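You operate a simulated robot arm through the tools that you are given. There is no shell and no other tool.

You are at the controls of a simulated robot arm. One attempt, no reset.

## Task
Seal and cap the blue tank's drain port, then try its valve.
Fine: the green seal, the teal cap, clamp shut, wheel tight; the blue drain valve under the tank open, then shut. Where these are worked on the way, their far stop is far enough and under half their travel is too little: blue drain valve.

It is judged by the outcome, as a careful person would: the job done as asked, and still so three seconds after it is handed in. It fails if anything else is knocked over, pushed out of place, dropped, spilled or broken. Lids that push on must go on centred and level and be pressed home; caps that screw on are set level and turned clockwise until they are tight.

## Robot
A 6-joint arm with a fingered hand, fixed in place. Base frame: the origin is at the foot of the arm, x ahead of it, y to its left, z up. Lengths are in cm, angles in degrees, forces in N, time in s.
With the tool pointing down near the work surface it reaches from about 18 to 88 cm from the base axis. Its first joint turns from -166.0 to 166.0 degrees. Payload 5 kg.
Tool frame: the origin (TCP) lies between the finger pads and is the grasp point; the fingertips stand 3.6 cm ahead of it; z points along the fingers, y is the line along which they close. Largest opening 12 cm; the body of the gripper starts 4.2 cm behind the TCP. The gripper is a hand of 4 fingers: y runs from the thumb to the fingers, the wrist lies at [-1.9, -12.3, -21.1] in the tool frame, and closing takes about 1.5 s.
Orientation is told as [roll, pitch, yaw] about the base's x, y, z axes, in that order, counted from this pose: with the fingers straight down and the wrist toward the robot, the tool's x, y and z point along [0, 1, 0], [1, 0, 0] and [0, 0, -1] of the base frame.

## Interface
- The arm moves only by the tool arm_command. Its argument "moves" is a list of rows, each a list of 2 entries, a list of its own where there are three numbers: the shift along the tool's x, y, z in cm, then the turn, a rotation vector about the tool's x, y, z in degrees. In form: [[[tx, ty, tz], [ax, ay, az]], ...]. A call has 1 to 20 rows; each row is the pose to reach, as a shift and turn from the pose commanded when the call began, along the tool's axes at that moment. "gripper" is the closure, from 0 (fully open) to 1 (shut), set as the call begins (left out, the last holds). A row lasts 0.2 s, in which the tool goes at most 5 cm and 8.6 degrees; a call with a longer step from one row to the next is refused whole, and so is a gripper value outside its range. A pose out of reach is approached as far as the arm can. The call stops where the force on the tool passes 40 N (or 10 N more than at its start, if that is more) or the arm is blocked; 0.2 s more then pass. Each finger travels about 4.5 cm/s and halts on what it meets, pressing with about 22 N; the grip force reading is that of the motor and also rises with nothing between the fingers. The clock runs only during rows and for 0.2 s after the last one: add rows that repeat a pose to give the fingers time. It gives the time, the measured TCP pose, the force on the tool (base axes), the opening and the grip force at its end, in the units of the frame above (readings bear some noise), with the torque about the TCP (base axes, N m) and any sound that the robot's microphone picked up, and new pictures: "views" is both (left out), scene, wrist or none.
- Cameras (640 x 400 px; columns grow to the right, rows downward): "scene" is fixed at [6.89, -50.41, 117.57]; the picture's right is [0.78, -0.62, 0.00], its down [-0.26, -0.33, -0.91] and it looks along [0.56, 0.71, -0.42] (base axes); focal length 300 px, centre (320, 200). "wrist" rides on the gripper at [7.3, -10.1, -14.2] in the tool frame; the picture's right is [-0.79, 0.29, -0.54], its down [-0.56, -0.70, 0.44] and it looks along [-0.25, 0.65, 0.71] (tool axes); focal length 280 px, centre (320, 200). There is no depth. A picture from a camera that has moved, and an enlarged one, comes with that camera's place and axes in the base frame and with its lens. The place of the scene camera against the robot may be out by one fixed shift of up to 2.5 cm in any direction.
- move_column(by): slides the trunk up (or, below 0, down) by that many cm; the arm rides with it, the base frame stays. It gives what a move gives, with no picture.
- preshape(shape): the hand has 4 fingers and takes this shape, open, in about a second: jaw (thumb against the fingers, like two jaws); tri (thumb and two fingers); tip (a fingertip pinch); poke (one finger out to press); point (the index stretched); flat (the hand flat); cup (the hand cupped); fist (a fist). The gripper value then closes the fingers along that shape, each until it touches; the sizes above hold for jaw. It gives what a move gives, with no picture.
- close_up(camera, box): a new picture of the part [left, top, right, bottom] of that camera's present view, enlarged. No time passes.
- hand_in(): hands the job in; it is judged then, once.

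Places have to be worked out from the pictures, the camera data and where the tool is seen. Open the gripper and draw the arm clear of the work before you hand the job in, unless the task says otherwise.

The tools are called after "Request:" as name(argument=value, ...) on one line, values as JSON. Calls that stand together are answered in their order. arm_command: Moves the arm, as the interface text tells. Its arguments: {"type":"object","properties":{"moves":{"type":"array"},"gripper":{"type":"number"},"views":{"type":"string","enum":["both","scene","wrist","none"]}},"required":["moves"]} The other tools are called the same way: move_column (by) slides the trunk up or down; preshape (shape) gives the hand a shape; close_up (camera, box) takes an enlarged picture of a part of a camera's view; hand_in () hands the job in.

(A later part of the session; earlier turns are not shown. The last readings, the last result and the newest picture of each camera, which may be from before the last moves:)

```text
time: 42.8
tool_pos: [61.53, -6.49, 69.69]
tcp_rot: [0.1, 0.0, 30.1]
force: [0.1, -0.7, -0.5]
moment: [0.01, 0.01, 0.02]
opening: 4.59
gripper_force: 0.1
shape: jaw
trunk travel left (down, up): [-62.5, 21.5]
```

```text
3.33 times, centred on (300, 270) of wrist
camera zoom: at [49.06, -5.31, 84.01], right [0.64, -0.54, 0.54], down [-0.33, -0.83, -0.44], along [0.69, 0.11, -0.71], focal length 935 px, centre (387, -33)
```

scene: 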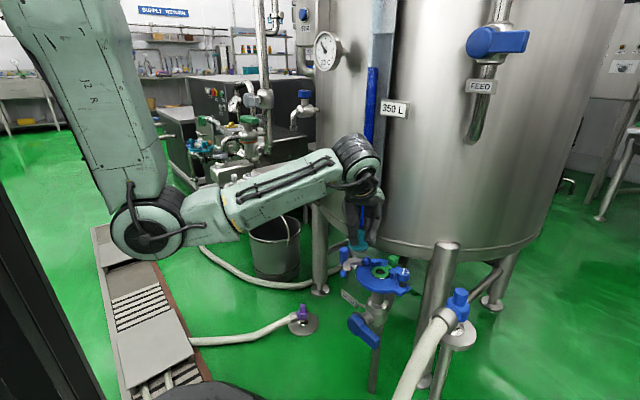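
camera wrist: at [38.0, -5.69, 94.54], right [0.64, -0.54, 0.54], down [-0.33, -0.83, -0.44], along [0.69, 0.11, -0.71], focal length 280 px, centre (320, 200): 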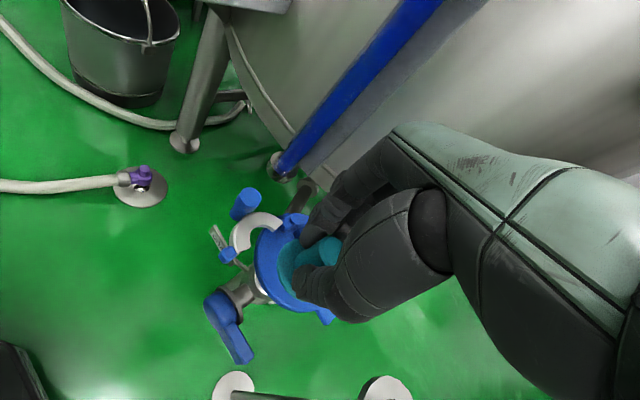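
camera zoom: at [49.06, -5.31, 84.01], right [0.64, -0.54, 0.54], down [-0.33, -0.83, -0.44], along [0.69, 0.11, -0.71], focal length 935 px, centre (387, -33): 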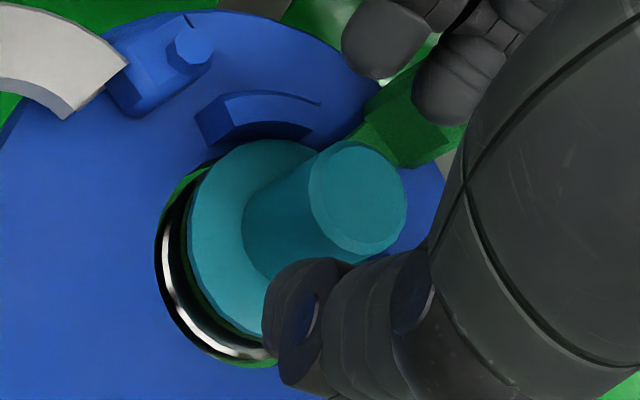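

The middle finger hangs over the green block, so this approach angle is poor. I raise, back off and turn the hand to yaw -60°, which puts the fingers on the free (-y) side.

Request:
arm_command(moves=[[[0, 0, -4], [0, 0, 0]], [[0, 0, -8], [0, 0, 0]], [[0, -4, -10], [0, 0, 0]], [[0, -8, -11], [0, 0, 8]], [[0, -11, -11], [0, 0, 16]], [[0, -11, -11], [0, 0, 24]], [[0, -11, -11], [0, 0, 32]], [[0, -11, -11], [0, 0, 40]], [[0, -11, -11], [0, 0, 48]], [[0, -11, -11], [0, 0, 56]], [[0, -11, -11], [0, 0, 64]], [[0, -11, -11], [0, 0, 72]], [[0, -11, -11], [0, 0, 80]], [[0, -11, -11], [0, 0, 88]], [[0, -11, -11], [0, 0, 90]], [[0, -11, -11], [0, 0, 90]]], gripper=0.55)

Request:
close_up(camera="scene", box=[310, 180, 450, 300])

```text
time: 46.2
tool_pos: [51.87, -11.86, 80.95]
tcp_rot: [-0.1, 0.1, -60.2]
force: [1.1, 0.0, 0.2]
moment: [0.01, 0.0, -0.02]
opening: 5.38
gripper_force: 0.2
shape: jaw
trunk travel left (down, up): [-62.5, 21.5]
camera wrist: at [53.21, 0.5, 95.17], right [-0.54, -0.64, 0.54], down [-0.83, 0.33, -0.44], along [0.11, -0.69, -0.71], focal length 280 px, centre (320, 200)
```

scene: 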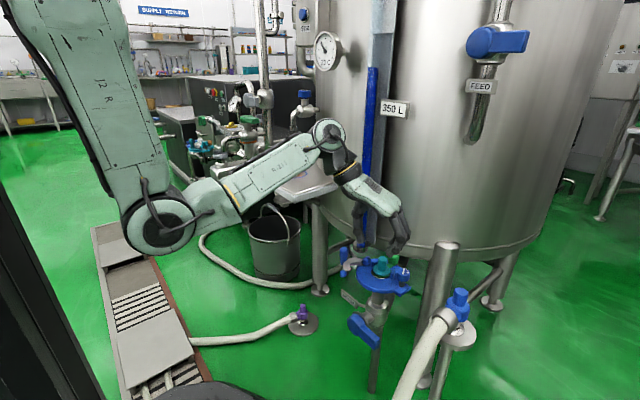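
wrist: 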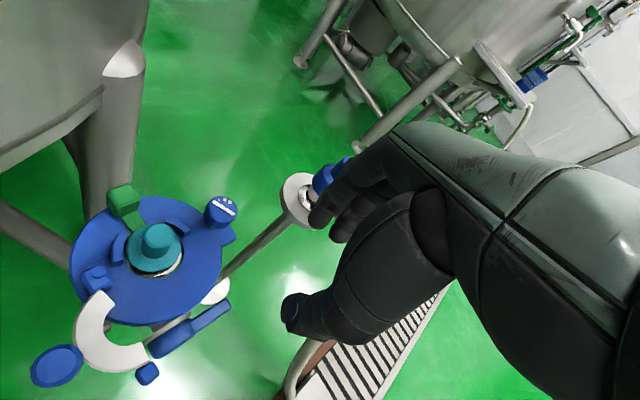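

```text
3.33 times, centred on (380, 240) of scene
camera zoom: at [6.89, -50.41, 117.57], right [0.78, -0.62, 0.0], down [-0.26, -0.33, -0.91], along [0.56, 0.71, -0.42], focal length 999 px, centre (120, 67)
```

zoom: 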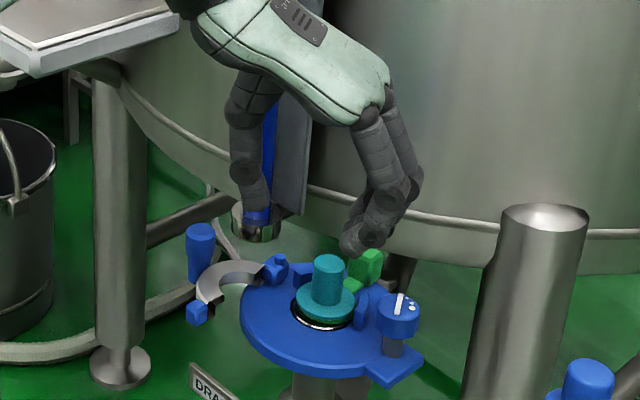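

This angle gives an unobstructed view of the clamp assembly; I enlarge it.

Request:
close_up(camera="wrist", box=[30, 170, 250, 390])

Request:
close_up(camera="wrist", box=[90, 170, 250, 290])

```text
1.82 times, centred on (140, 280) of wrist
camera zoom: at [53.21, 0.5, 95.17], right [-0.54, -0.64, 0.54], down [-0.83, 0.33, -0.44], along [0.11, -0.69, -0.71], focal length 510 px, centre (647, 54)
```

zoom: 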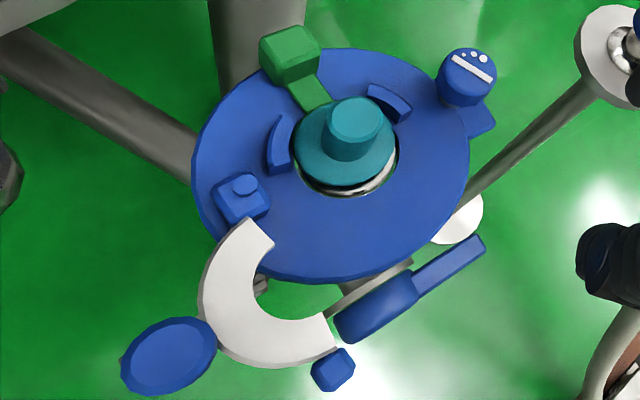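

```text
3.33 times, centred on (170, 230) of wrist
camera zoom: at [53.21, 0.5, 95.17], right [-0.54, -0.64, 0.54], down [-0.83, 0.33, -0.44], along [0.11, -0.69, -0.71], focal length 935 px, centre (820, 100)
```

zoom: 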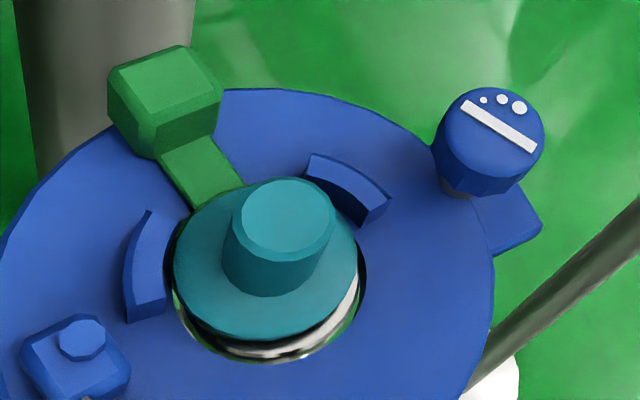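

With this yaw the fingers will close across the free sides. The cap is ≈0.4 cm off toward +x; I go above the stem (TCP ≈(61.7,-6.75)) and down to z=70 first.

Request:
arm_command(moves=[[[4, 0.2, 0], [0, 0, 0]], [[8, 0.4, 0], [0, 0, 0]], [[11.06, 0.5, 0], [0, 0, 0]], [[11.06, 0.5, 4], [0, 0, 0]], [[11.06, 0.5, 8], [0, 0, 0]], [[11.06, 0.5, 10.9], [0, 0, 0]], [[11.06, 0.5, 10.9], [0, 0, 0]]], gripper=0.58)

Request:
close_up(camera="scene", box=[340, 225, 436, 295])

Request:
close_up(camera="wrist", box=[200, 210, 380, 330])

```text
time: 47.8
tool_pos: [61.58, -6.87, 70.23]
tcp_rot: [0.0, 0.0, -60.0]
force: [1.2, -0.6, 0.2]
moment: [0.02, 0.02, -0.01]
opening: 5.04
gripper_force: 0.1
shape: jaw
trunk travel left (down, up): [-62.5, 21.5]
camera wrist: at [62.77, 5.33, 84.44], right [-0.54, -0.64, 0.54], down [-0.83, 0.33, -0.44], along [0.11, -0.69, -0.71], focal length 280 px, centre (320, 200)
```

scene: 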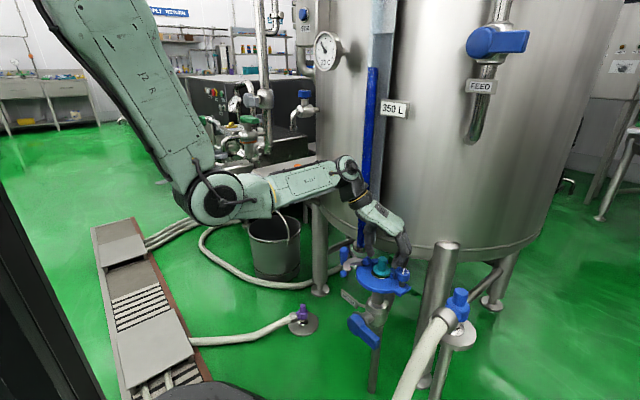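
wrist: 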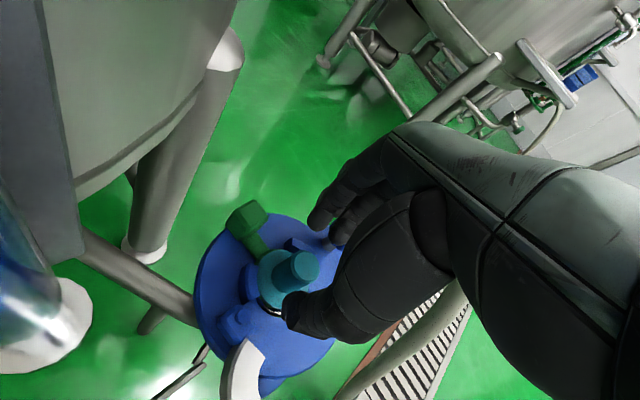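

```text
5.71 times, centred on (388, 260) of scene
camera zoom: at [6.89, -50.41, 117.57], right [0.78, -0.62, 0.0], down [-0.26, -0.33, -0.91], along [0.56, 0.71, -0.42], focal length 1713 px, centre (-69, -143)
```

zoom: 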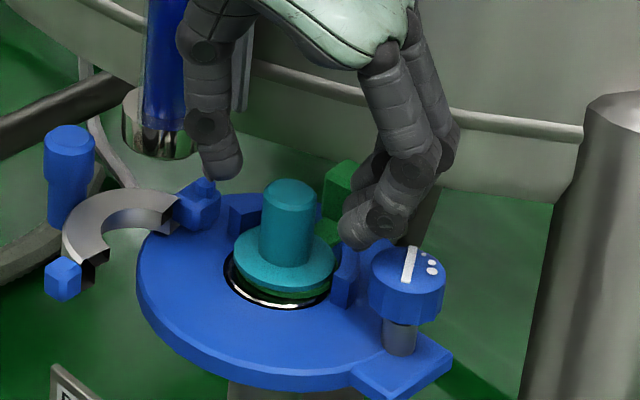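

```text
3.33 times, centred on (290, 270) of wrist
camera zoom: at [62.77, 5.33, 84.44], right [-0.54, -0.64, 0.54], down [-0.83, 0.33, -0.44], along [0.11, -0.69, -0.71], focal length 935 px, centre (420, -33)
```

zoom: 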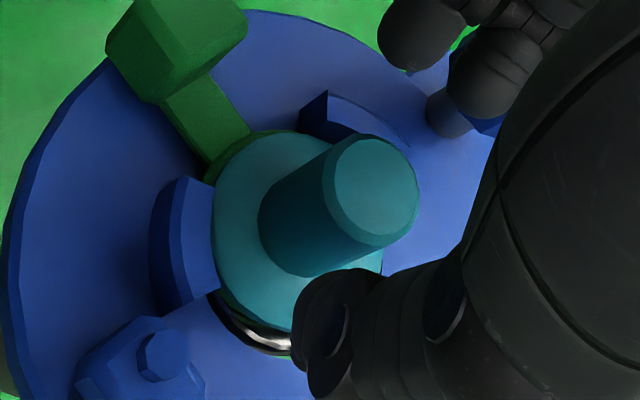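

I narrow the opening to about 4 cm to clear the wheel, shift slightly and go down to z≈67.9.

Request:
arm_command(moves=[[[0.1, 0.3, 0], [0, 0, 0]], [[0.1, 0.3, 0], [0, 0, 0]], [[0.1, 0.3, 0], [0, 0, 0]], [[0.1, 0.3, 1.2], [0, 0, 0]], [[0.1, 0.3, 2.3], [0, 0, 0]], [[0.1, 0.3, 2.3], [0, 0, 0]]], gripper=0.66, views="none")

Request:
close_up(camera="scene", box=[350, 240, 422, 290])

Request:
close_up(camera="wrist", box=[200, 210, 380, 330])

```text
time: 49.2
tool_pos: [62.04, -7.06, 68.18]
tcp_rot: [0.4, -0.3, -59.9]
force: [-0.8, 5.3, 25.5]
moment: [-1.29, 0.3, -0.16]
opening: 4.13
gripper_force: 0.0
shape: jaw
trunk travel left (down, up): [-62.5, 21.5]
```

```text
8.00 times, centred on (386, 265) of scene
camera zoom: at [6.89, -50.41, 117.57], right [0.78, -0.62, 0.0], down [-0.26, -0.33, -0.91], along [0.56, 0.71, -0.42], focal length 2398 px, centre (-208, -320)
```

zoom: 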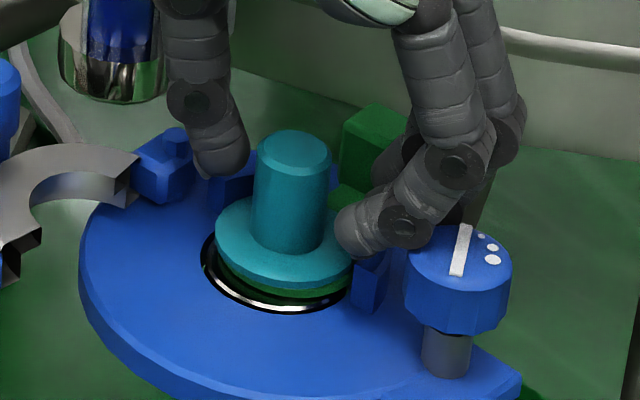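

```text
3.33 times, centred on (290, 270) of wrist
camera zoom: at [63.27, 5.34, 82.4], right [-0.54, -0.64, 0.54], down [-0.83, 0.32, -0.45], along [0.11, -0.69, -0.71], focal length 935 px, centre (420, -33)
```

zoom: 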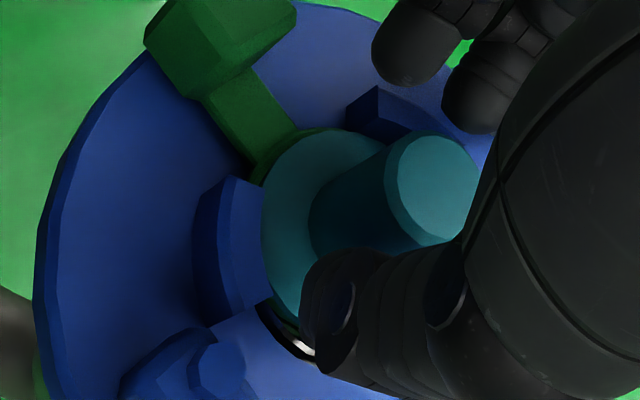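

The bent finger landed on the wheel's rim (force 5 cm to -y of the TCP). I lift straight off at once and back away.

Request:
arm_command(moves=[[[0, 0, -2], [0, 0, 0]], [[0, 0, -6], [0, 0, 0]], [[0, 0, -10], [0, 0, 0]], [[-4, 0, -12], [0, 0, 0]], [[-8, 0, -13], [0, 0, 0]], [[-11, 0, -13], [0, 0, 0]], [[-11, 0, -13], [0, 0, 0]]], gripper=0.66, views="none")

Request:
close_up(camera="wrist", box=[90, 170, 250, 290])

Request:
close_up(camera="scene", box=[350, 240, 422, 290])

```text
time: 50.8
tool_pos: [52.11, -12.59, 80.67]
tcp_rot: [0.0, 0.0, -60.1]
force: [0.6, 0.1, 0.2]
moment: [-0.02, -0.01, 0.04]
opening: 4.11
gripper_force: 0.1
shape: jaw
trunk travel left (down, up): [-62.5, 21.5]
```

```text
3.33 times, centred on (170, 230) of wrist
camera zoom: at [53.3, -0.2, 94.91], right [-0.54, -0.64, 0.54], down [-0.84, 0.33, -0.44], along [0.11, -0.69, -0.71], focal length 935 px, centre (820, 100)
```

zoom: 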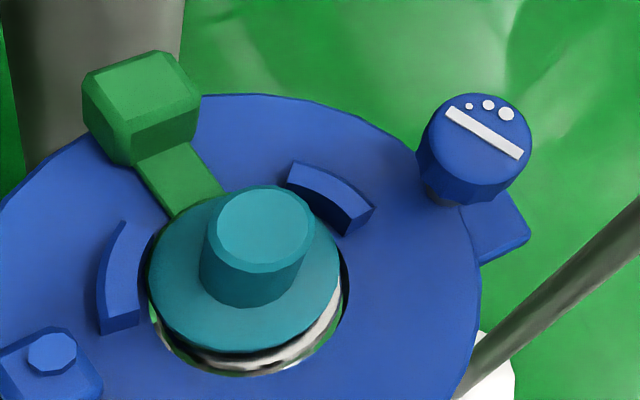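

```text
8.00 times, centred on (386, 265) of scene
camera zoom: at [6.89, -50.41, 117.57], right [0.78, -0.62, 0.0], down [-0.26, -0.33, -0.91], along [0.56, 0.71, -0.42], focal length 2398 px, centre (-208, -320)
```

zoom: 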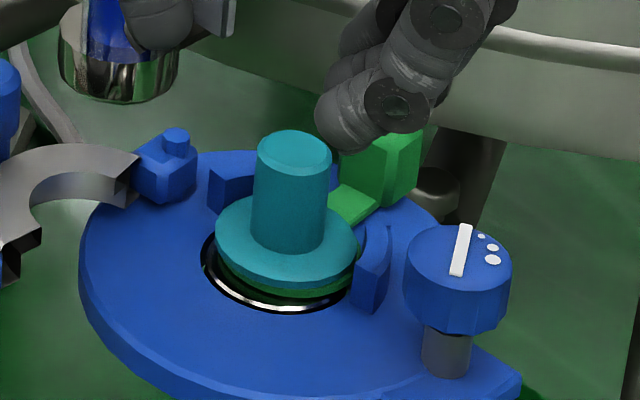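

Nothing else moved. I turn the hand back to yaw 0 and take the "poke" shape, to nudge the green block (and with it seal and cap) back by a few mm.

Request:
arm_command(moves=[[[0, 0, 0], [0, 0, -8]], [[0, 0, 0], [0, 0, -16]], [[0, 0, 0], [0, 0, -24]], [[0, 0, 0], [0, 0, -32]], [[0, 0, 0], [0, 0, -40]], [[0, 0, 0], [0, 0, -48]], [[0, 0, 0], [0, 0, -56]], [[0, 0, 0], [0, 0, -60]], [[0, 0, 0], [0, 0, -60]]], gripper=0.5, views="none")

Request:
preshape(shape="poke")

Request:
close_up(camera="wrist", box=[0, 0, 640, 400])

Request:
close_up(camera="scene", box=[310, 170, 450, 290])

```text
time: 52.8
tool_pos: [52.47, -12.54, 80.75]
tcp_rot: [0.0, 0.0, 0.1]
force: [-1.0, 0.5, 0.0]
moment: [-0.01, -0.01, 0.0]
opening: 5.94
gripper_force: 0.2
shape: jaw
trunk travel left (down, up): [-62.5, 21.5]
```

```text
time: 53.7
tool_pos: [52.42, -12.65, 80.65]
tcp_rot: [0.1, 0.0, 0.0]
force: [0.1, 0.3, -0.3]
moment: [-0.02, 0.0, -0.04]
opening: 0.0
gripper_force: 0.2
shape: poke
trunk travel left (down, up): [-62.5, 21.5]
```

```text
1.00 times, centred on (320, 200) of wrist (not enlarged: the box is as wide or as high as the picture)
camera zoom: at [42.37, -5.36, 94.91], right [0.29, -0.79, 0.54], down [-0.7, -0.56, -0.44], along [0.65, -0.25, -0.71], focal length 280 px, centre (320, 200)
```

zoom: 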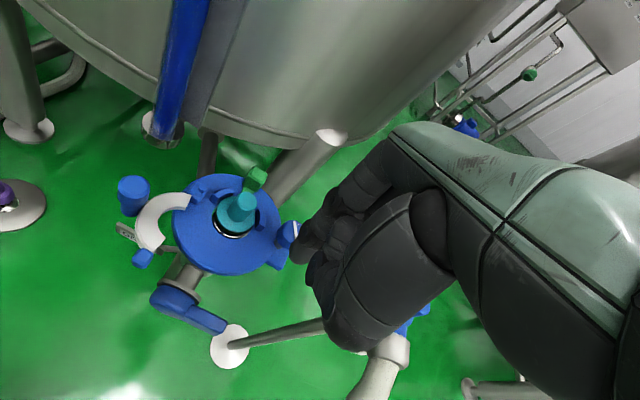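

```text
3.33 times, centred on (380, 230) of scene
camera zoom: at [6.89, -50.41, 117.57], right [0.78, -0.62, 0.0], down [-0.26, -0.33, -0.91], along [0.56, 0.71, -0.42], focal length 999 px, centre (120, 100)
```

zoom: 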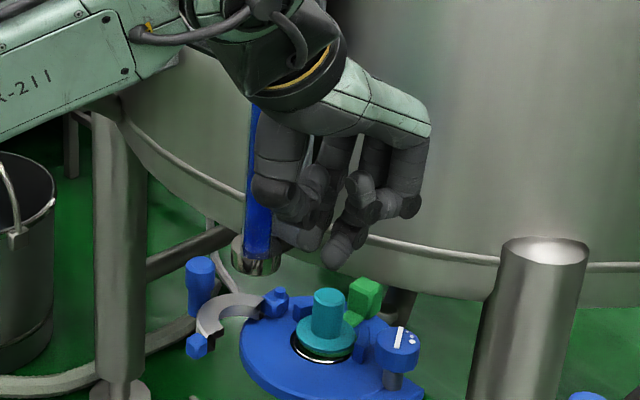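

The poke finger's tip stands about 5.7 cm below and 1.7 cm ahead of the TCP. I bring it over to the far (+x) side of the green block, high first, then look.

Request:
arm_command(moves=[[[2, 4, 0], [0, 0, 0]], [[4, 8, 0], [0, 0, 0]], [[6, 12, 0], [0, 0, 0]], [[6.5, 16.4, 0], [0, 0, 0]], [[6.5, 16.4, 4], [0, 0, 0]], [[6.5, 16.4, 7.5], [0, 0, 0]], [[6.5, 16.4, 7.5], [0, 0, 0]]], views="none")

Request:
close_up(camera="wrist", box=[180, 170, 400, 400])

Request:
close_up(camera="scene", box=[350, 220, 446, 290])

```text
time: 55.3
tool_pos: [69.18, -5.95, 73.31]
tcp_rot: [0.0, -0.1, 0.0]
force: [0.3, 0.5, 0.6]
moment: [0.0, -0.01, -0.01]
opening: 0.02
gripper_force: 0.1
shape: poke
trunk travel left (down, up): [-62.5, 21.5]
```

```text
1.74 times, centred on (290, 285) of wrist
camera zoom: at [59.05, 1.17, 87.52], right [0.29, -0.79, 0.54], down [-0.7, -0.56, -0.44], along [0.65, -0.25, -0.71], focal length 488 px, centre (372, 52)
```

zoom: 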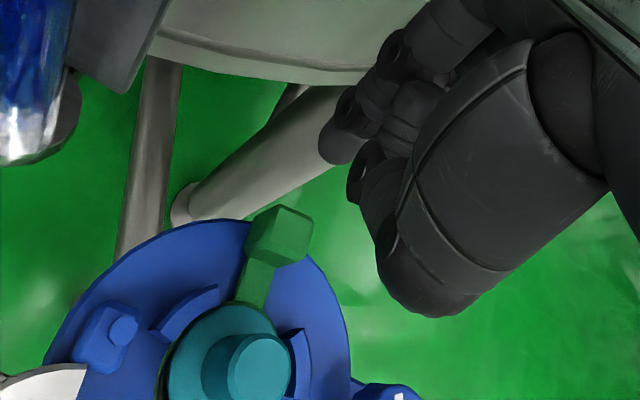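

```text
5.71 times, centred on (398, 255) of scene
camera zoom: at [6.89, -50.41, 117.57], right [0.78, -0.62, 0.0], down [-0.26, -0.33, -0.91], along [0.56, 0.71, -0.42], focal length 1713 px, centre (-126, -114)
```

zoom: 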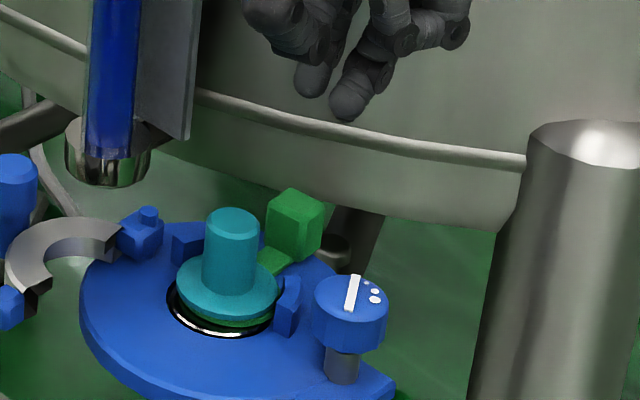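

The finger tip is at ≈(70.9,-6.1,67) and the block's far face at ≈x 68.2. I lower 3.3 cm and then creep toward -x until contact shows.

Request:
arm_command(moves=[[[-0.1, 0, 1.7], [0, 0, 0]], [[-0.1, 0, 3.3], [0, 0, 0]], [[-0.1, -0.5, 3.3], [0, 0, 0]], [[-0.1, -1.0, 3.3], [0, 0, 0]], [[-0.1, -1.3, 3.3], [0, 0, 0]]], views="none")

Request:
close_up(camera="wrist", box=[200, 200, 360, 320])

Request:
close_up(camera="scene", box=[350, 230, 430, 290])

```text
time: 56.5
tool_pos: [67.7, -6.25, 69.9]
tcp_rot: [0.1, -0.1, 0.0]
force: [-0.2, 0.3, 0.6]
moment: [0.02, 0.05, 0.0]
opening: 0.0
gripper_force: 0.0
shape: poke
trunk travel left (down, up): [-62.5, 21.5]
```

```text
3.33 times, centred on (280, 260) of wrist
camera zoom: at [57.53, 1.04, 84.17], right [0.29, -0.79, 0.54], down [-0.7, -0.56, -0.44], along [0.65, -0.25, -0.71], focal length 935 px, centre (453, 0)
```

zoom: 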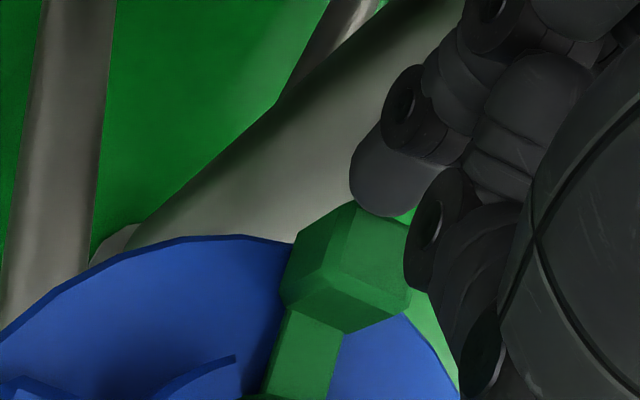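

```text
6.67 times, centred on (390, 260) of scene
camera zoom: at [6.89, -50.41, 117.57], right [0.78, -0.62, 0.0], down [-0.26, -0.33, -0.91], along [0.56, 0.71, -0.42], focal length 1998 px, centre (-147, -200)
```

zoom: 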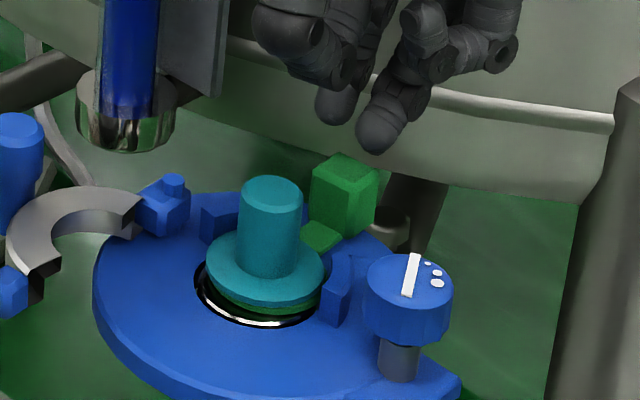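

No contact yet. I creep further toward -x in small steps, watching the force.

Request:
arm_command(moves=[[[0, -0.2, 0], [0, 0, 0]], [[0, -0.4, 0], [0, 0, 0]], [[0, -0.6, 0], [0, 0, 0]]], views="none")

Request:
close_up(camera="wrist", box=[240, 210, 340, 290])

Request:
close_up(camera="scene", box=[370, 235, 426, 275])

```text
time: 57.3
tool_pos: [67.06, -6.08, 69.87]
tcp_rot: [0.0, 0.0, -0.1]
force: [0.7, 0.2, -0.1]
moment: [-0.02, 0.02, 0.02]
opening: 0.0
gripper_force: 0.0
shape: poke
trunk travel left (down, up): [-62.5, 21.5]
```

```text
5.00 times, centred on (290, 250) of wrist
camera zoom: at [56.85, 1.14, 84.11], right [0.29, -0.79, 0.54], down [-0.7, -0.56, -0.44], along [0.65, -0.25, -0.71], focal length 1402 px, centre (470, -50)
```

zoom: 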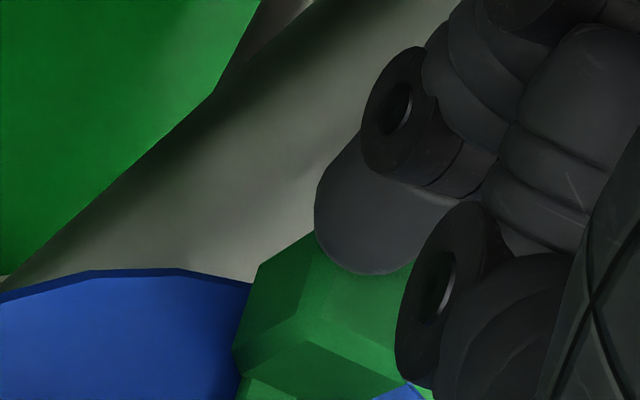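

```text
10.00 times, centred on (398, 255) of scene
camera zoom: at [6.89, -50.41, 117.57], right [0.78, -0.62, 0.0], down [-0.26, -0.33, -0.91], along [0.56, 0.71, -0.42], focal length 2998 px, centre (-460, -350)
```

zoom: 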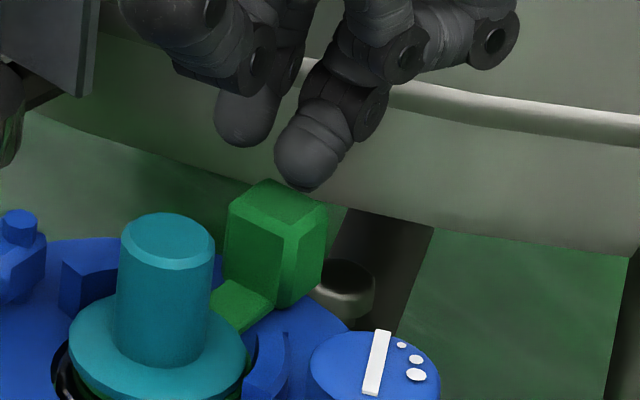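

The finger passes above the block, so this shape does not reach as hoped. I raise, return to the jaw shape, and turn the hand to yaw +90° so the flat side of the closed index can push the block toward -x from beyond it.

Request:
arm_command(moves=[[[0, 0, -4], [0, 0, 0]], [[0, 0, -8], [0, 0, 0]], [[0, 3, -12], [0, 0, -8]], [[0, 5, -12], [0, 0, -16]], [[0, 5, -12], [0, 0, -24]], [[0, 5, -12], [0, 0, -32]], [[0, 5, -12], [0, 0, -40]], [[0, 5, -12], [0, 0, -48]], [[0, 5, -12], [0, 0, -56]], [[0, 5, -12], [0, 0, -64]], [[0, 5, -12], [0, 0, -72]], [[0, 5, -12], [0, 0, -80]], [[0, 5, -12], [0, 0, -88]], [[0, 5, -12], [0, 0, -90]], [[0, 5, -12], [0, 0, -90]]], views="none")

Request:
preshape(shape="jaw")

Request:
arm_command(moves=[[[0, 0, 0], [0, 0, 0]], [[0, 0, 0], [0, 0, 0]], [[0, 0, 0], [0, 0, 0]], [[0, 0, 0], [0, 0, 0]], [[0, 0, 0], [0, 0, 0]], [[0, 0, 0], [0, 0, 0]], [[0, 0, 0], [0, 0, 0]]], gripper=1)

```text
time: 60.5
tool_pos: [71.89, -6.24, 82.11]
tcp_rot: [-0.1, 0.0, 90.0]
force: [-0.2, -0.7, 0.2]
moment: [0.02, 0.0, -0.03]
opening: 0.0
gripper_force: 0.0
shape: poke
out of reach, approached as far as the arm can: row 14, 15
trunk travel left (down, up): [-62.5, 21.5]
```

```text
time: 61.4
tool_pos: [71.54, -6.39, 81.98]
tcp_rot: [0.1, 0.0, 90.0]
force: [-14.7, -17.2, -5.4]
moment: [0.15, -0.17, 0.27]
opening: 12.0
gripper_force: 0.1
shape: jaw
trunk travel left (down, up): [-62.5, 21.5]
```

```text
time: 63.0
tool_pos: [71.69, -6.43, 82.01]
tcp_rot: [0.0, 0.0, 90.1]
force: [-18.8, -14.3, -8.6]
moment: [-0.17, -0.16, 0.59]
opening: 0.0
gripper_force: 6.4
shape: jaw
trunk travel left (down, up): [-62.5, 21.5]
camera wrist: at [64.32, -16.58, 96.32], right [0.79, 0.29, 0.54], down [0.56, -0.7, -0.44], along [0.25, 0.65, -0.71], focal length 280 px, centre (320, 200)
```

scene: 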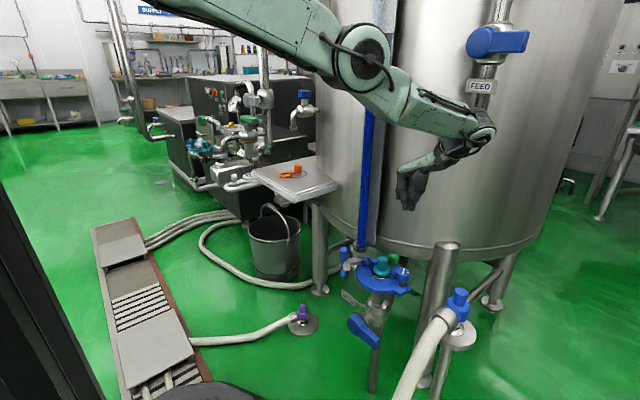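
wrist: 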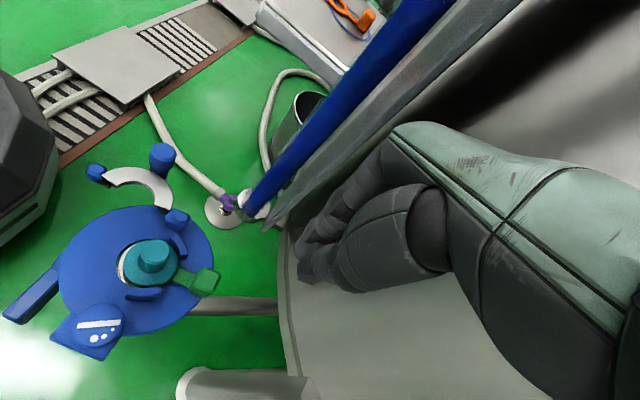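

The hand is touching the tank wall here (≈20 N). I retreat at once toward -x.

Request:
arm_command(moves=[[[1, 0, 0], [0, 0, 0]], [[3, -0.5, 0], [0, 0, 0]], [[6, -1, 0], [0, 0, 0]], [[9, -1, 0], [0, 0, 0]], [[9, -1, 0], [0, 0, 0]]], gripper=1)

Request:
close_up(camera="wrist", box=[0, 120, 300, 380])

Request:
close_up(camera="scene", box=[350, 240, 422, 290])

```text
time: 64.2
tool_pos: [62.65, -7.02, 81.78]
tcp_rot: [0.0, -0.1, 90.0]
force: [-0.4, -1.0, 0.1]
moment: [0.0, 0.01, 0.0]
opening: 0.0
gripper_force: 22.4
shape: jaw
trunk travel left (down, up): [-62.5, 21.5]
camera wrist: at [55.32, -17.25, 95.94], right [0.79, 0.29, 0.54], down [0.56, -0.7, -0.44], along [0.25, 0.65, -0.71], focal length 280 px, centre (320, 200)
```

scene: 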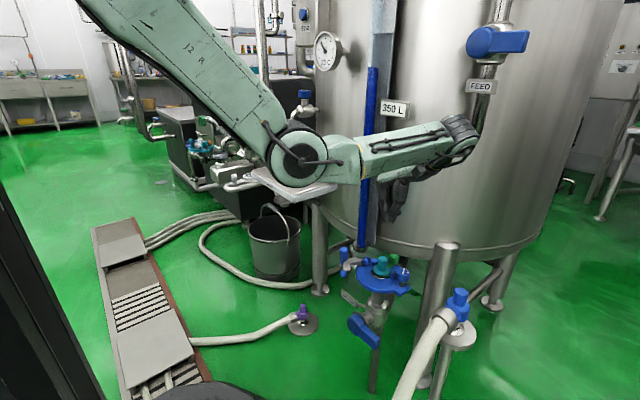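
wrist: 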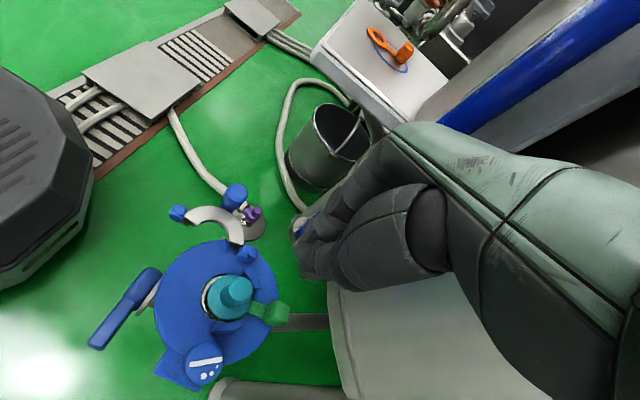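

```text
1.54 times, centred on (150, 250) of wrist
camera zoom: at [55.32, -17.25, 95.94], right [0.79, 0.29, 0.54], down [0.56, -0.7, -0.44], along [0.25, 0.65, -0.71], focal length 431 px, centre (582, 123)
```

zoom: 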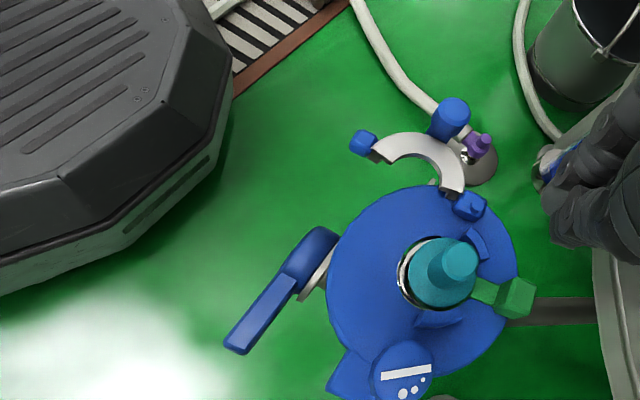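

```text
8.00 times, centred on (386, 265) of scene
camera zoom: at [6.89, -50.41, 117.57], right [0.78, -0.62, 0.0], down [-0.26, -0.33, -0.91], along [0.56, 0.71, -0.42], focal length 2398 px, centre (-208, -320)
```

zoom: 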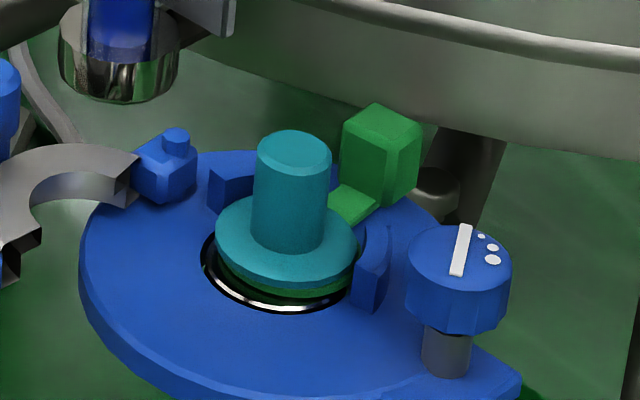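

The cap/seal are confirmed ~0.4–0.5 cm off toward +x; the block's near face is now at x≈65.8, leaving room for fingers between stem and block at a yaw of 15° with a narrow opening. I turn to yaw 15°, staying high.

Request:
arm_command(moves=[[[1, 0, 0], [0, 0, 8]], [[2, 0, 0], [0, 0, 16]], [[3, 0, 0], [0, 0, 24]], [[4, 0, 0], [0, 0, 32]], [[5, 0, 0], [0, 0, 40]], [[6, 0, 0], [0, 0, 48]], [[7, 0, 0], [0, 0, 56]], [[7, 0, 0], [0, 0, 64]], [[7, 0, 0], [0, 0, 72]], [[7, 0, 0], [0, 0, 75]], [[7, 0, 0], [0, 0, 75]]], gripper=0.68, views="wrist")

Request:
close_up(camera="wrist", box=[180, 160, 340, 280])

```text
time: 66.6
tool_pos: [55.63, -7.09, 82.05]
tcp_rot: [0.1, 0.0, 14.9]
force: [-0.8, -0.3, -0.3]
moment: [-0.01, -0.05, 0.03]
opening: 3.83
gripper_force: 0.1
shape: jaw
trunk travel left (down, up): [-62.5, 21.5]
camera wrist: at [43.96, -2.74, 96.32], right [0.48, -0.69, 0.54], down [-0.53, -0.72, -0.44], along [0.7, -0.08, -0.71], focal length 280 px, centre (320, 200)
```

wrist: 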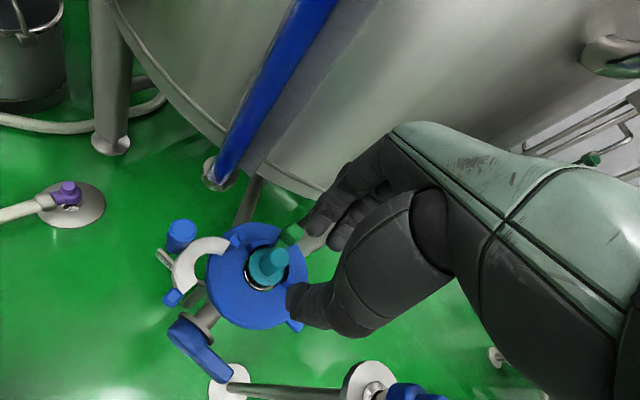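

```text
3.33 times, centred on (260, 220) of wrist
camera zoom: at [43.96, -2.74, 96.32], right [0.48, -0.69, 0.54], down [-0.53, -0.72, -0.44], along [0.7, -0.08, -0.71], focal length 935 px, centre (520, 133)
```

zoom: 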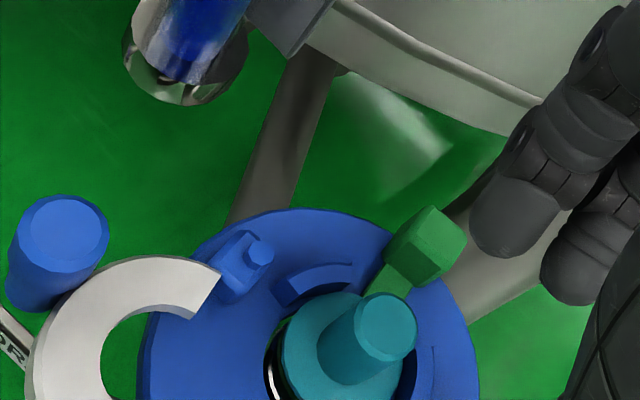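

Stem top at ≈(61.4,-7.0). I move over it at z=70 and check finger clearance to the green block and wheel.

Request:
arm_command(moves=[[[-0.5, 3, 0], [0, 0, 0]], [[-0.97, 5.71, 0], [0, 0, 0]], [[-0.97, 5.71, 4], [0, 0, 0]], [[-0.97, 5.71, 8], [0, 0, 0]], [[-0.97, 5.71, 12], [0, 0, 0]], [[-0.97, 5.71, 12], [0, 0, 0]]], gripper=0.7, views="none")

Request:
close_up(camera="wrist", box=[210, 200, 370, 320])

Request:
close_up(camera="scene", box=[350, 230, 430, 290])

```text
time: 68.0
tool_pos: [61.12, -6.15, 70.05]
tcp_rot: [-0.1, 0.0, 14.9]
force: [-0.1, -0.3, 0.3]
moment: [0.0, 0.01, -0.01]
opening: 3.62
gripper_force: 0.2
shape: jaw
trunk travel left (down, up): [-62.5, 21.5]
```

```text
3.33 times, centred on (290, 260) of wrist
camera zoom: at [49.53, -1.81, 84.29], right [0.48, -0.69, 0.54], down [-0.53, -0.72, -0.44], along [0.7, -0.07, -0.71], focal length 935 px, centre (420, 0)
```

zoom: 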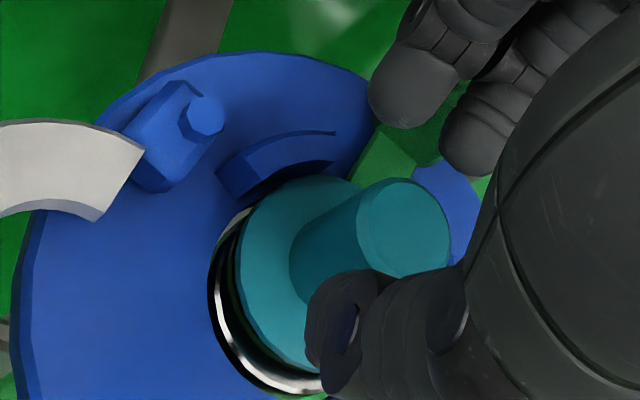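

```text
6.67 times, centred on (390, 260) of scene
camera zoom: at [6.89, -50.41, 117.57], right [0.78, -0.62, 0.0], down [-0.26, -0.33, -0.91], along [0.56, 0.71, -0.42], focal length 1998 px, centre (-147, -200)
```

zoom: 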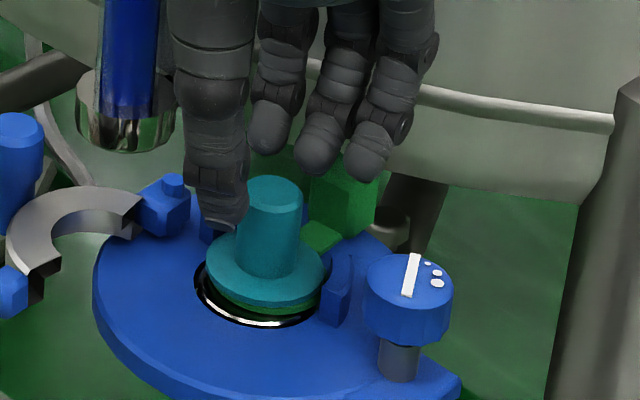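

With three fingers in a row the middle one crowds the green block. I raise and try the "tip" pinch (thumb and index only), which needs less room.

Request:
arm_command(moves=[[[0, 0, -4], [0, 0, 0]], [[0, -1, -8], [0, 0, 0]], [[0, -2, -11], [0, 0, 0]], [[0, -2, -11], [0, 0, 0]]], views="none")

Request:
preshape(shape="tip")

Request:
arm_command(moves=[[[0, 0, 0], [0, 0, 0]], [[0, 0, 0], [0, 0, 0]], [[0, 0, 0], [0, 0, 0]], [[0, 0, 0], [0, 0, 0]]], gripper=0.3)

Request:
close_up(camera="scene", box=[340, 170, 440, 290])

Request:
close_up(camera="wrist", box=[200, 130, 440, 380])

```text
time: 69.0
tool_pos: [59.4, -6.68, 81.02]
tcp_rot: [0.0, 0.0, 14.9]
force: [0.2, 0.7, -0.7]
moment: [0.03, -0.01, 0.0]
opening: 3.63
gripper_force: 0.2
shape: jaw
trunk travel left (down, up): [-62.5, 21.5]
```

```text
time: 69.9
tool_pos: [59.44, -6.62, 81.05]
tcp_rot: [0.0, 0.0, 15.0]
force: [0.6, -0.3, 0.3]
moment: [0.02, 0.01, 0.01]
opening: 11.93
gripper_force: 0.1
shape: tip
trunk travel left (down, up): [-62.5, 21.5]
```

```text
time: 70.9
tool_pos: [59.51, -6.58, 81.15]
tcp_rot: [-0.1, -0.1, 15.0]
force: [-1.0, 0.3, 0.0]
moment: [-0.01, -0.06, 0.03]
opening: 8.43
gripper_force: 0.1
shape: tip
trunk travel left (down, up): [-62.5, 21.5]
camera wrist: at [47.8, -2.29, 95.27], right [0.48, -0.69, 0.54], down [-0.53, -0.72, -0.44], along [0.7, -0.07, -0.71], focal length 280 px, centre (320, 200)
```

scene: 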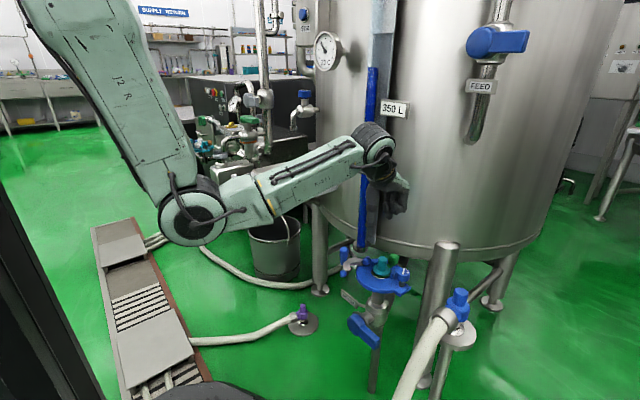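
wrist: 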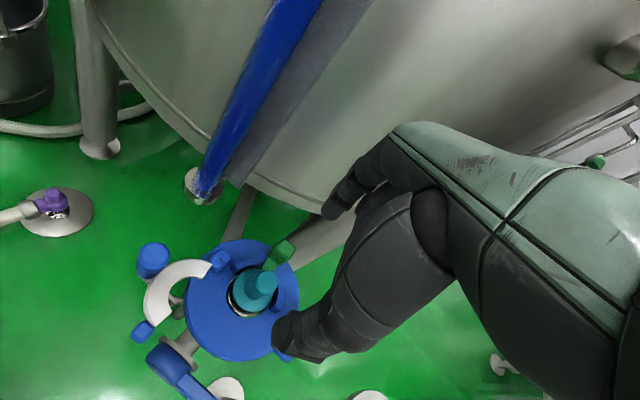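

```text
3.33 times, centred on (390, 230) of scene
camera zoom: at [6.89, -50.41, 117.57], right [0.78, -0.62, 0.0], down [-0.26, -0.33, -0.91], along [0.56, 0.71, -0.42], focal length 999 px, centre (87, 100)
```

zoom: 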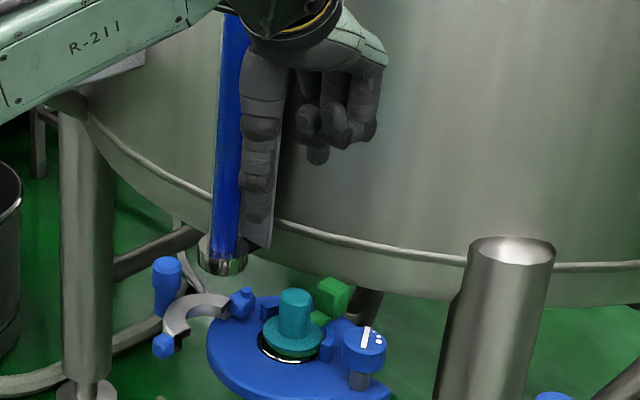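

```text
1.60 times, centred on (320, 255) of wrist
camera zoom: at [47.8, -2.29, 95.27], right [0.48, -0.69, 0.54], down [-0.53, -0.72, -0.44], along [0.7, -0.07, -0.71], focal length 449 px, centre (320, 112)
```

zoom: 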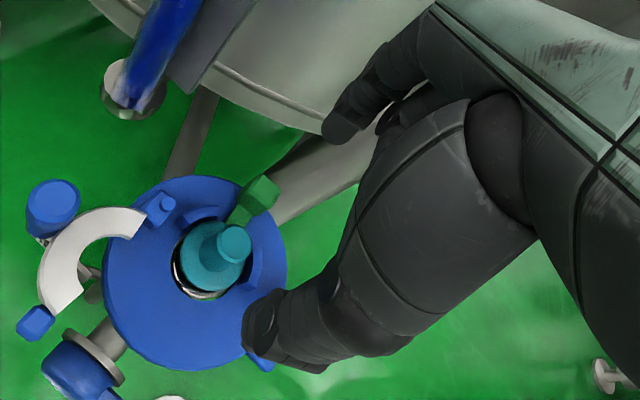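

The tip shape leaves only thumb and index down. I turn to yaw 40° (index lands away from the block) and come down over the stem to z=70.

Request:
arm_command(moves=[[[-0.3, 0.6, 0], [0, 0, -8]], [[-0.7, 1.3, 0], [0, 0, -16]], [[-1.03, 1.9, 0], [0, 0, -25]], [[-1.03, 1.9, 4], [0, 0, -25]], [[-1.03, 1.9, 8], [0, 0, -25]], [[-1.03, 1.9, 11], [0, 0, -25]], [[-1.03, 1.9, 11], [0, 0, -25]]], gripper=0.55)

Request:
close_up(camera="wrist", box=[210, 200, 370, 320])

Request:
close_up(camera="scene", box=[350, 230, 430, 290])

```text
refused: row 3 steps farther than a row can; nothing moved
```

```text
3.33 times, centred on (290, 260) of wrist
camera zoom: at [47.8, -2.29, 95.27], right [0.48, -0.69, 0.54], down [-0.53, -0.72, -0.44], along [0.7, -0.07, -0.71], focal length 935 px, centre (420, 0)
```

zoom: 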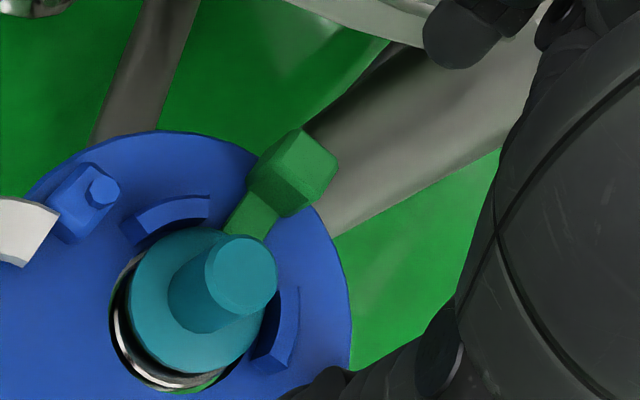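

```text
6.67 times, centred on (390, 260) of scene
camera zoom: at [6.89, -50.41, 117.57], right [0.78, -0.62, 0.0], down [-0.26, -0.33, -0.91], along [0.56, 0.71, -0.42], focal length 1998 px, centre (-147, -200)
```

zoom: 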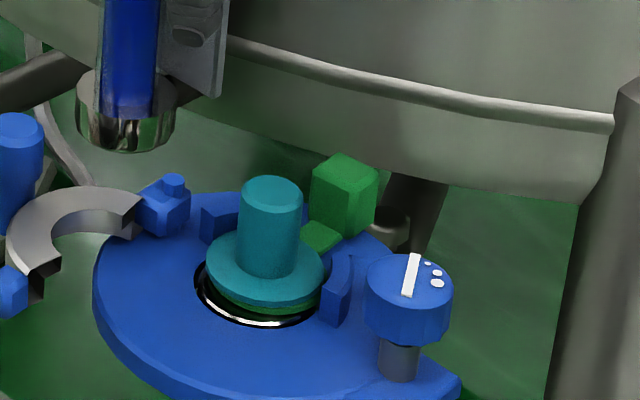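

Row 3 turned 9°, a bit too much. Before retrying, I enlarge this good view to measure the offset.

Request:
close_up(camera="wrist", box=[228, 252, 292, 322])

Request:
close_up(camera="scene", box=[362, 250, 410, 286])

```text
5.71 times, centred on (260, 287) of wrist
camera zoom: at [47.8, -2.29, 95.27], right [0.48, -0.69, 0.54], down [-0.53, -0.72, -0.44], along [0.7, -0.07, -0.71], focal length 1602 px, centre (663, -297)
```

zoom: 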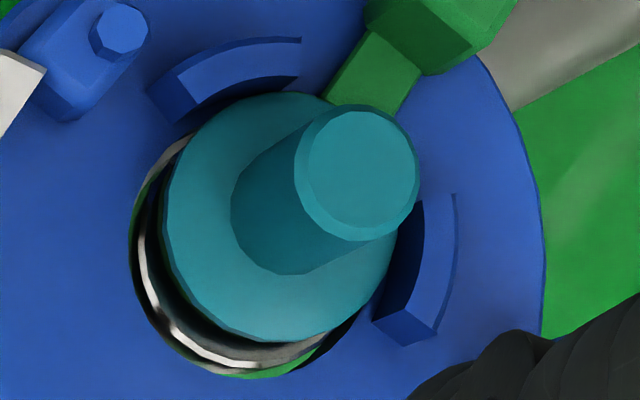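

```text
11.11 times, centred on (386, 268) of scene
camera zoom: at [6.89, -50.41, 117.57], right [0.78, -0.62, 0.0], down [-0.26, -0.33, -0.91], along [0.56, 0.71, -0.42], focal length 3331 px, centre (-413, -556)
```

zoom: 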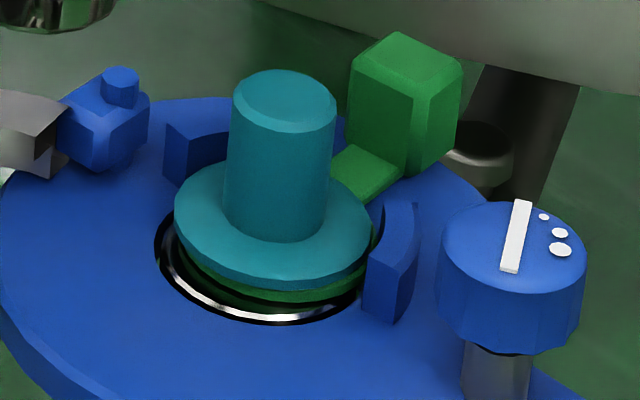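

Measured: disc centre (61.2,-6.9), ferrule centre (60.7,-7.0), seal concentric with the cap – so both need moving by ≈(-0.5,-0.1). I repeat the move to yaw 40° in allowed steps.

Request:
arm_command(moves=[[[-0.3, 0.6, 0], [0, 0, -8]], [[-0.7, 1.3, 0], [0, 0, -16]], [[-1.0, 1.8, 0], [0, 0, -24]], [[-1.0, 1.8, 0], [0, 0, -25]], [[-1.0, 1.8, 4], [0, 0, -25]], [[-1.0, 1.8, 8], [0, 0, -25]], [[-1.0, 1.8, 11], [0, 0, -25]], [[-1.0, 1.8, 11], [0, 0, -25]]], gripper=0.55, views="none")

Request:
close_up(camera="wrist", box=[210, 200, 370, 320])

Request:
close_up(camera="scene", box=[350, 230, 430, 290])

```text
time: 72.7
tool_pos: [61.39, -7.54, 70.25]
tcp_rot: [0.0, -0.1, 40.0]
force: [0.0, -0.4, 0.5]
moment: [0.0, 0.03, 0.0]
opening: 5.45
gripper_force: 0.1
shape: tip
trunk travel left (down, up): [-62.5, 21.5]
```

```text
3.33 times, centred on (290, 260) of wrist
camera zoom: at [49.04, -8.42, 84.44], right [0.73, -0.42, 0.54], down [-0.18, -0.88, -0.44], along [0.66, 0.23, -0.71], focal length 935 px, centre (420, 0)
```

zoom: 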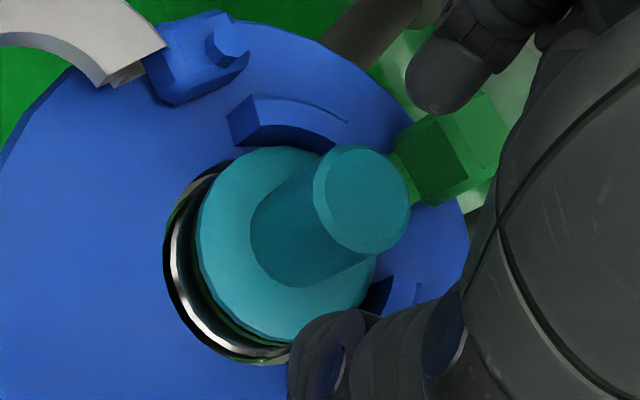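

```text
6.67 times, centred on (390, 260) of scene
camera zoom: at [6.89, -50.41, 117.57], right [0.78, -0.62, 0.0], down [-0.26, -0.33, -0.91], along [0.56, 0.71, -0.42], focal length 1998 px, centre (-147, -200)
```

zoom: 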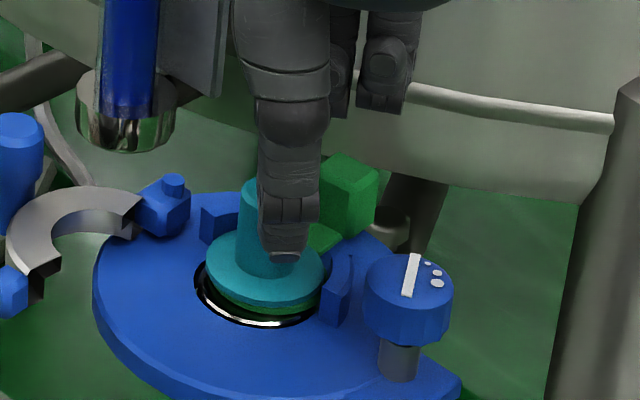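

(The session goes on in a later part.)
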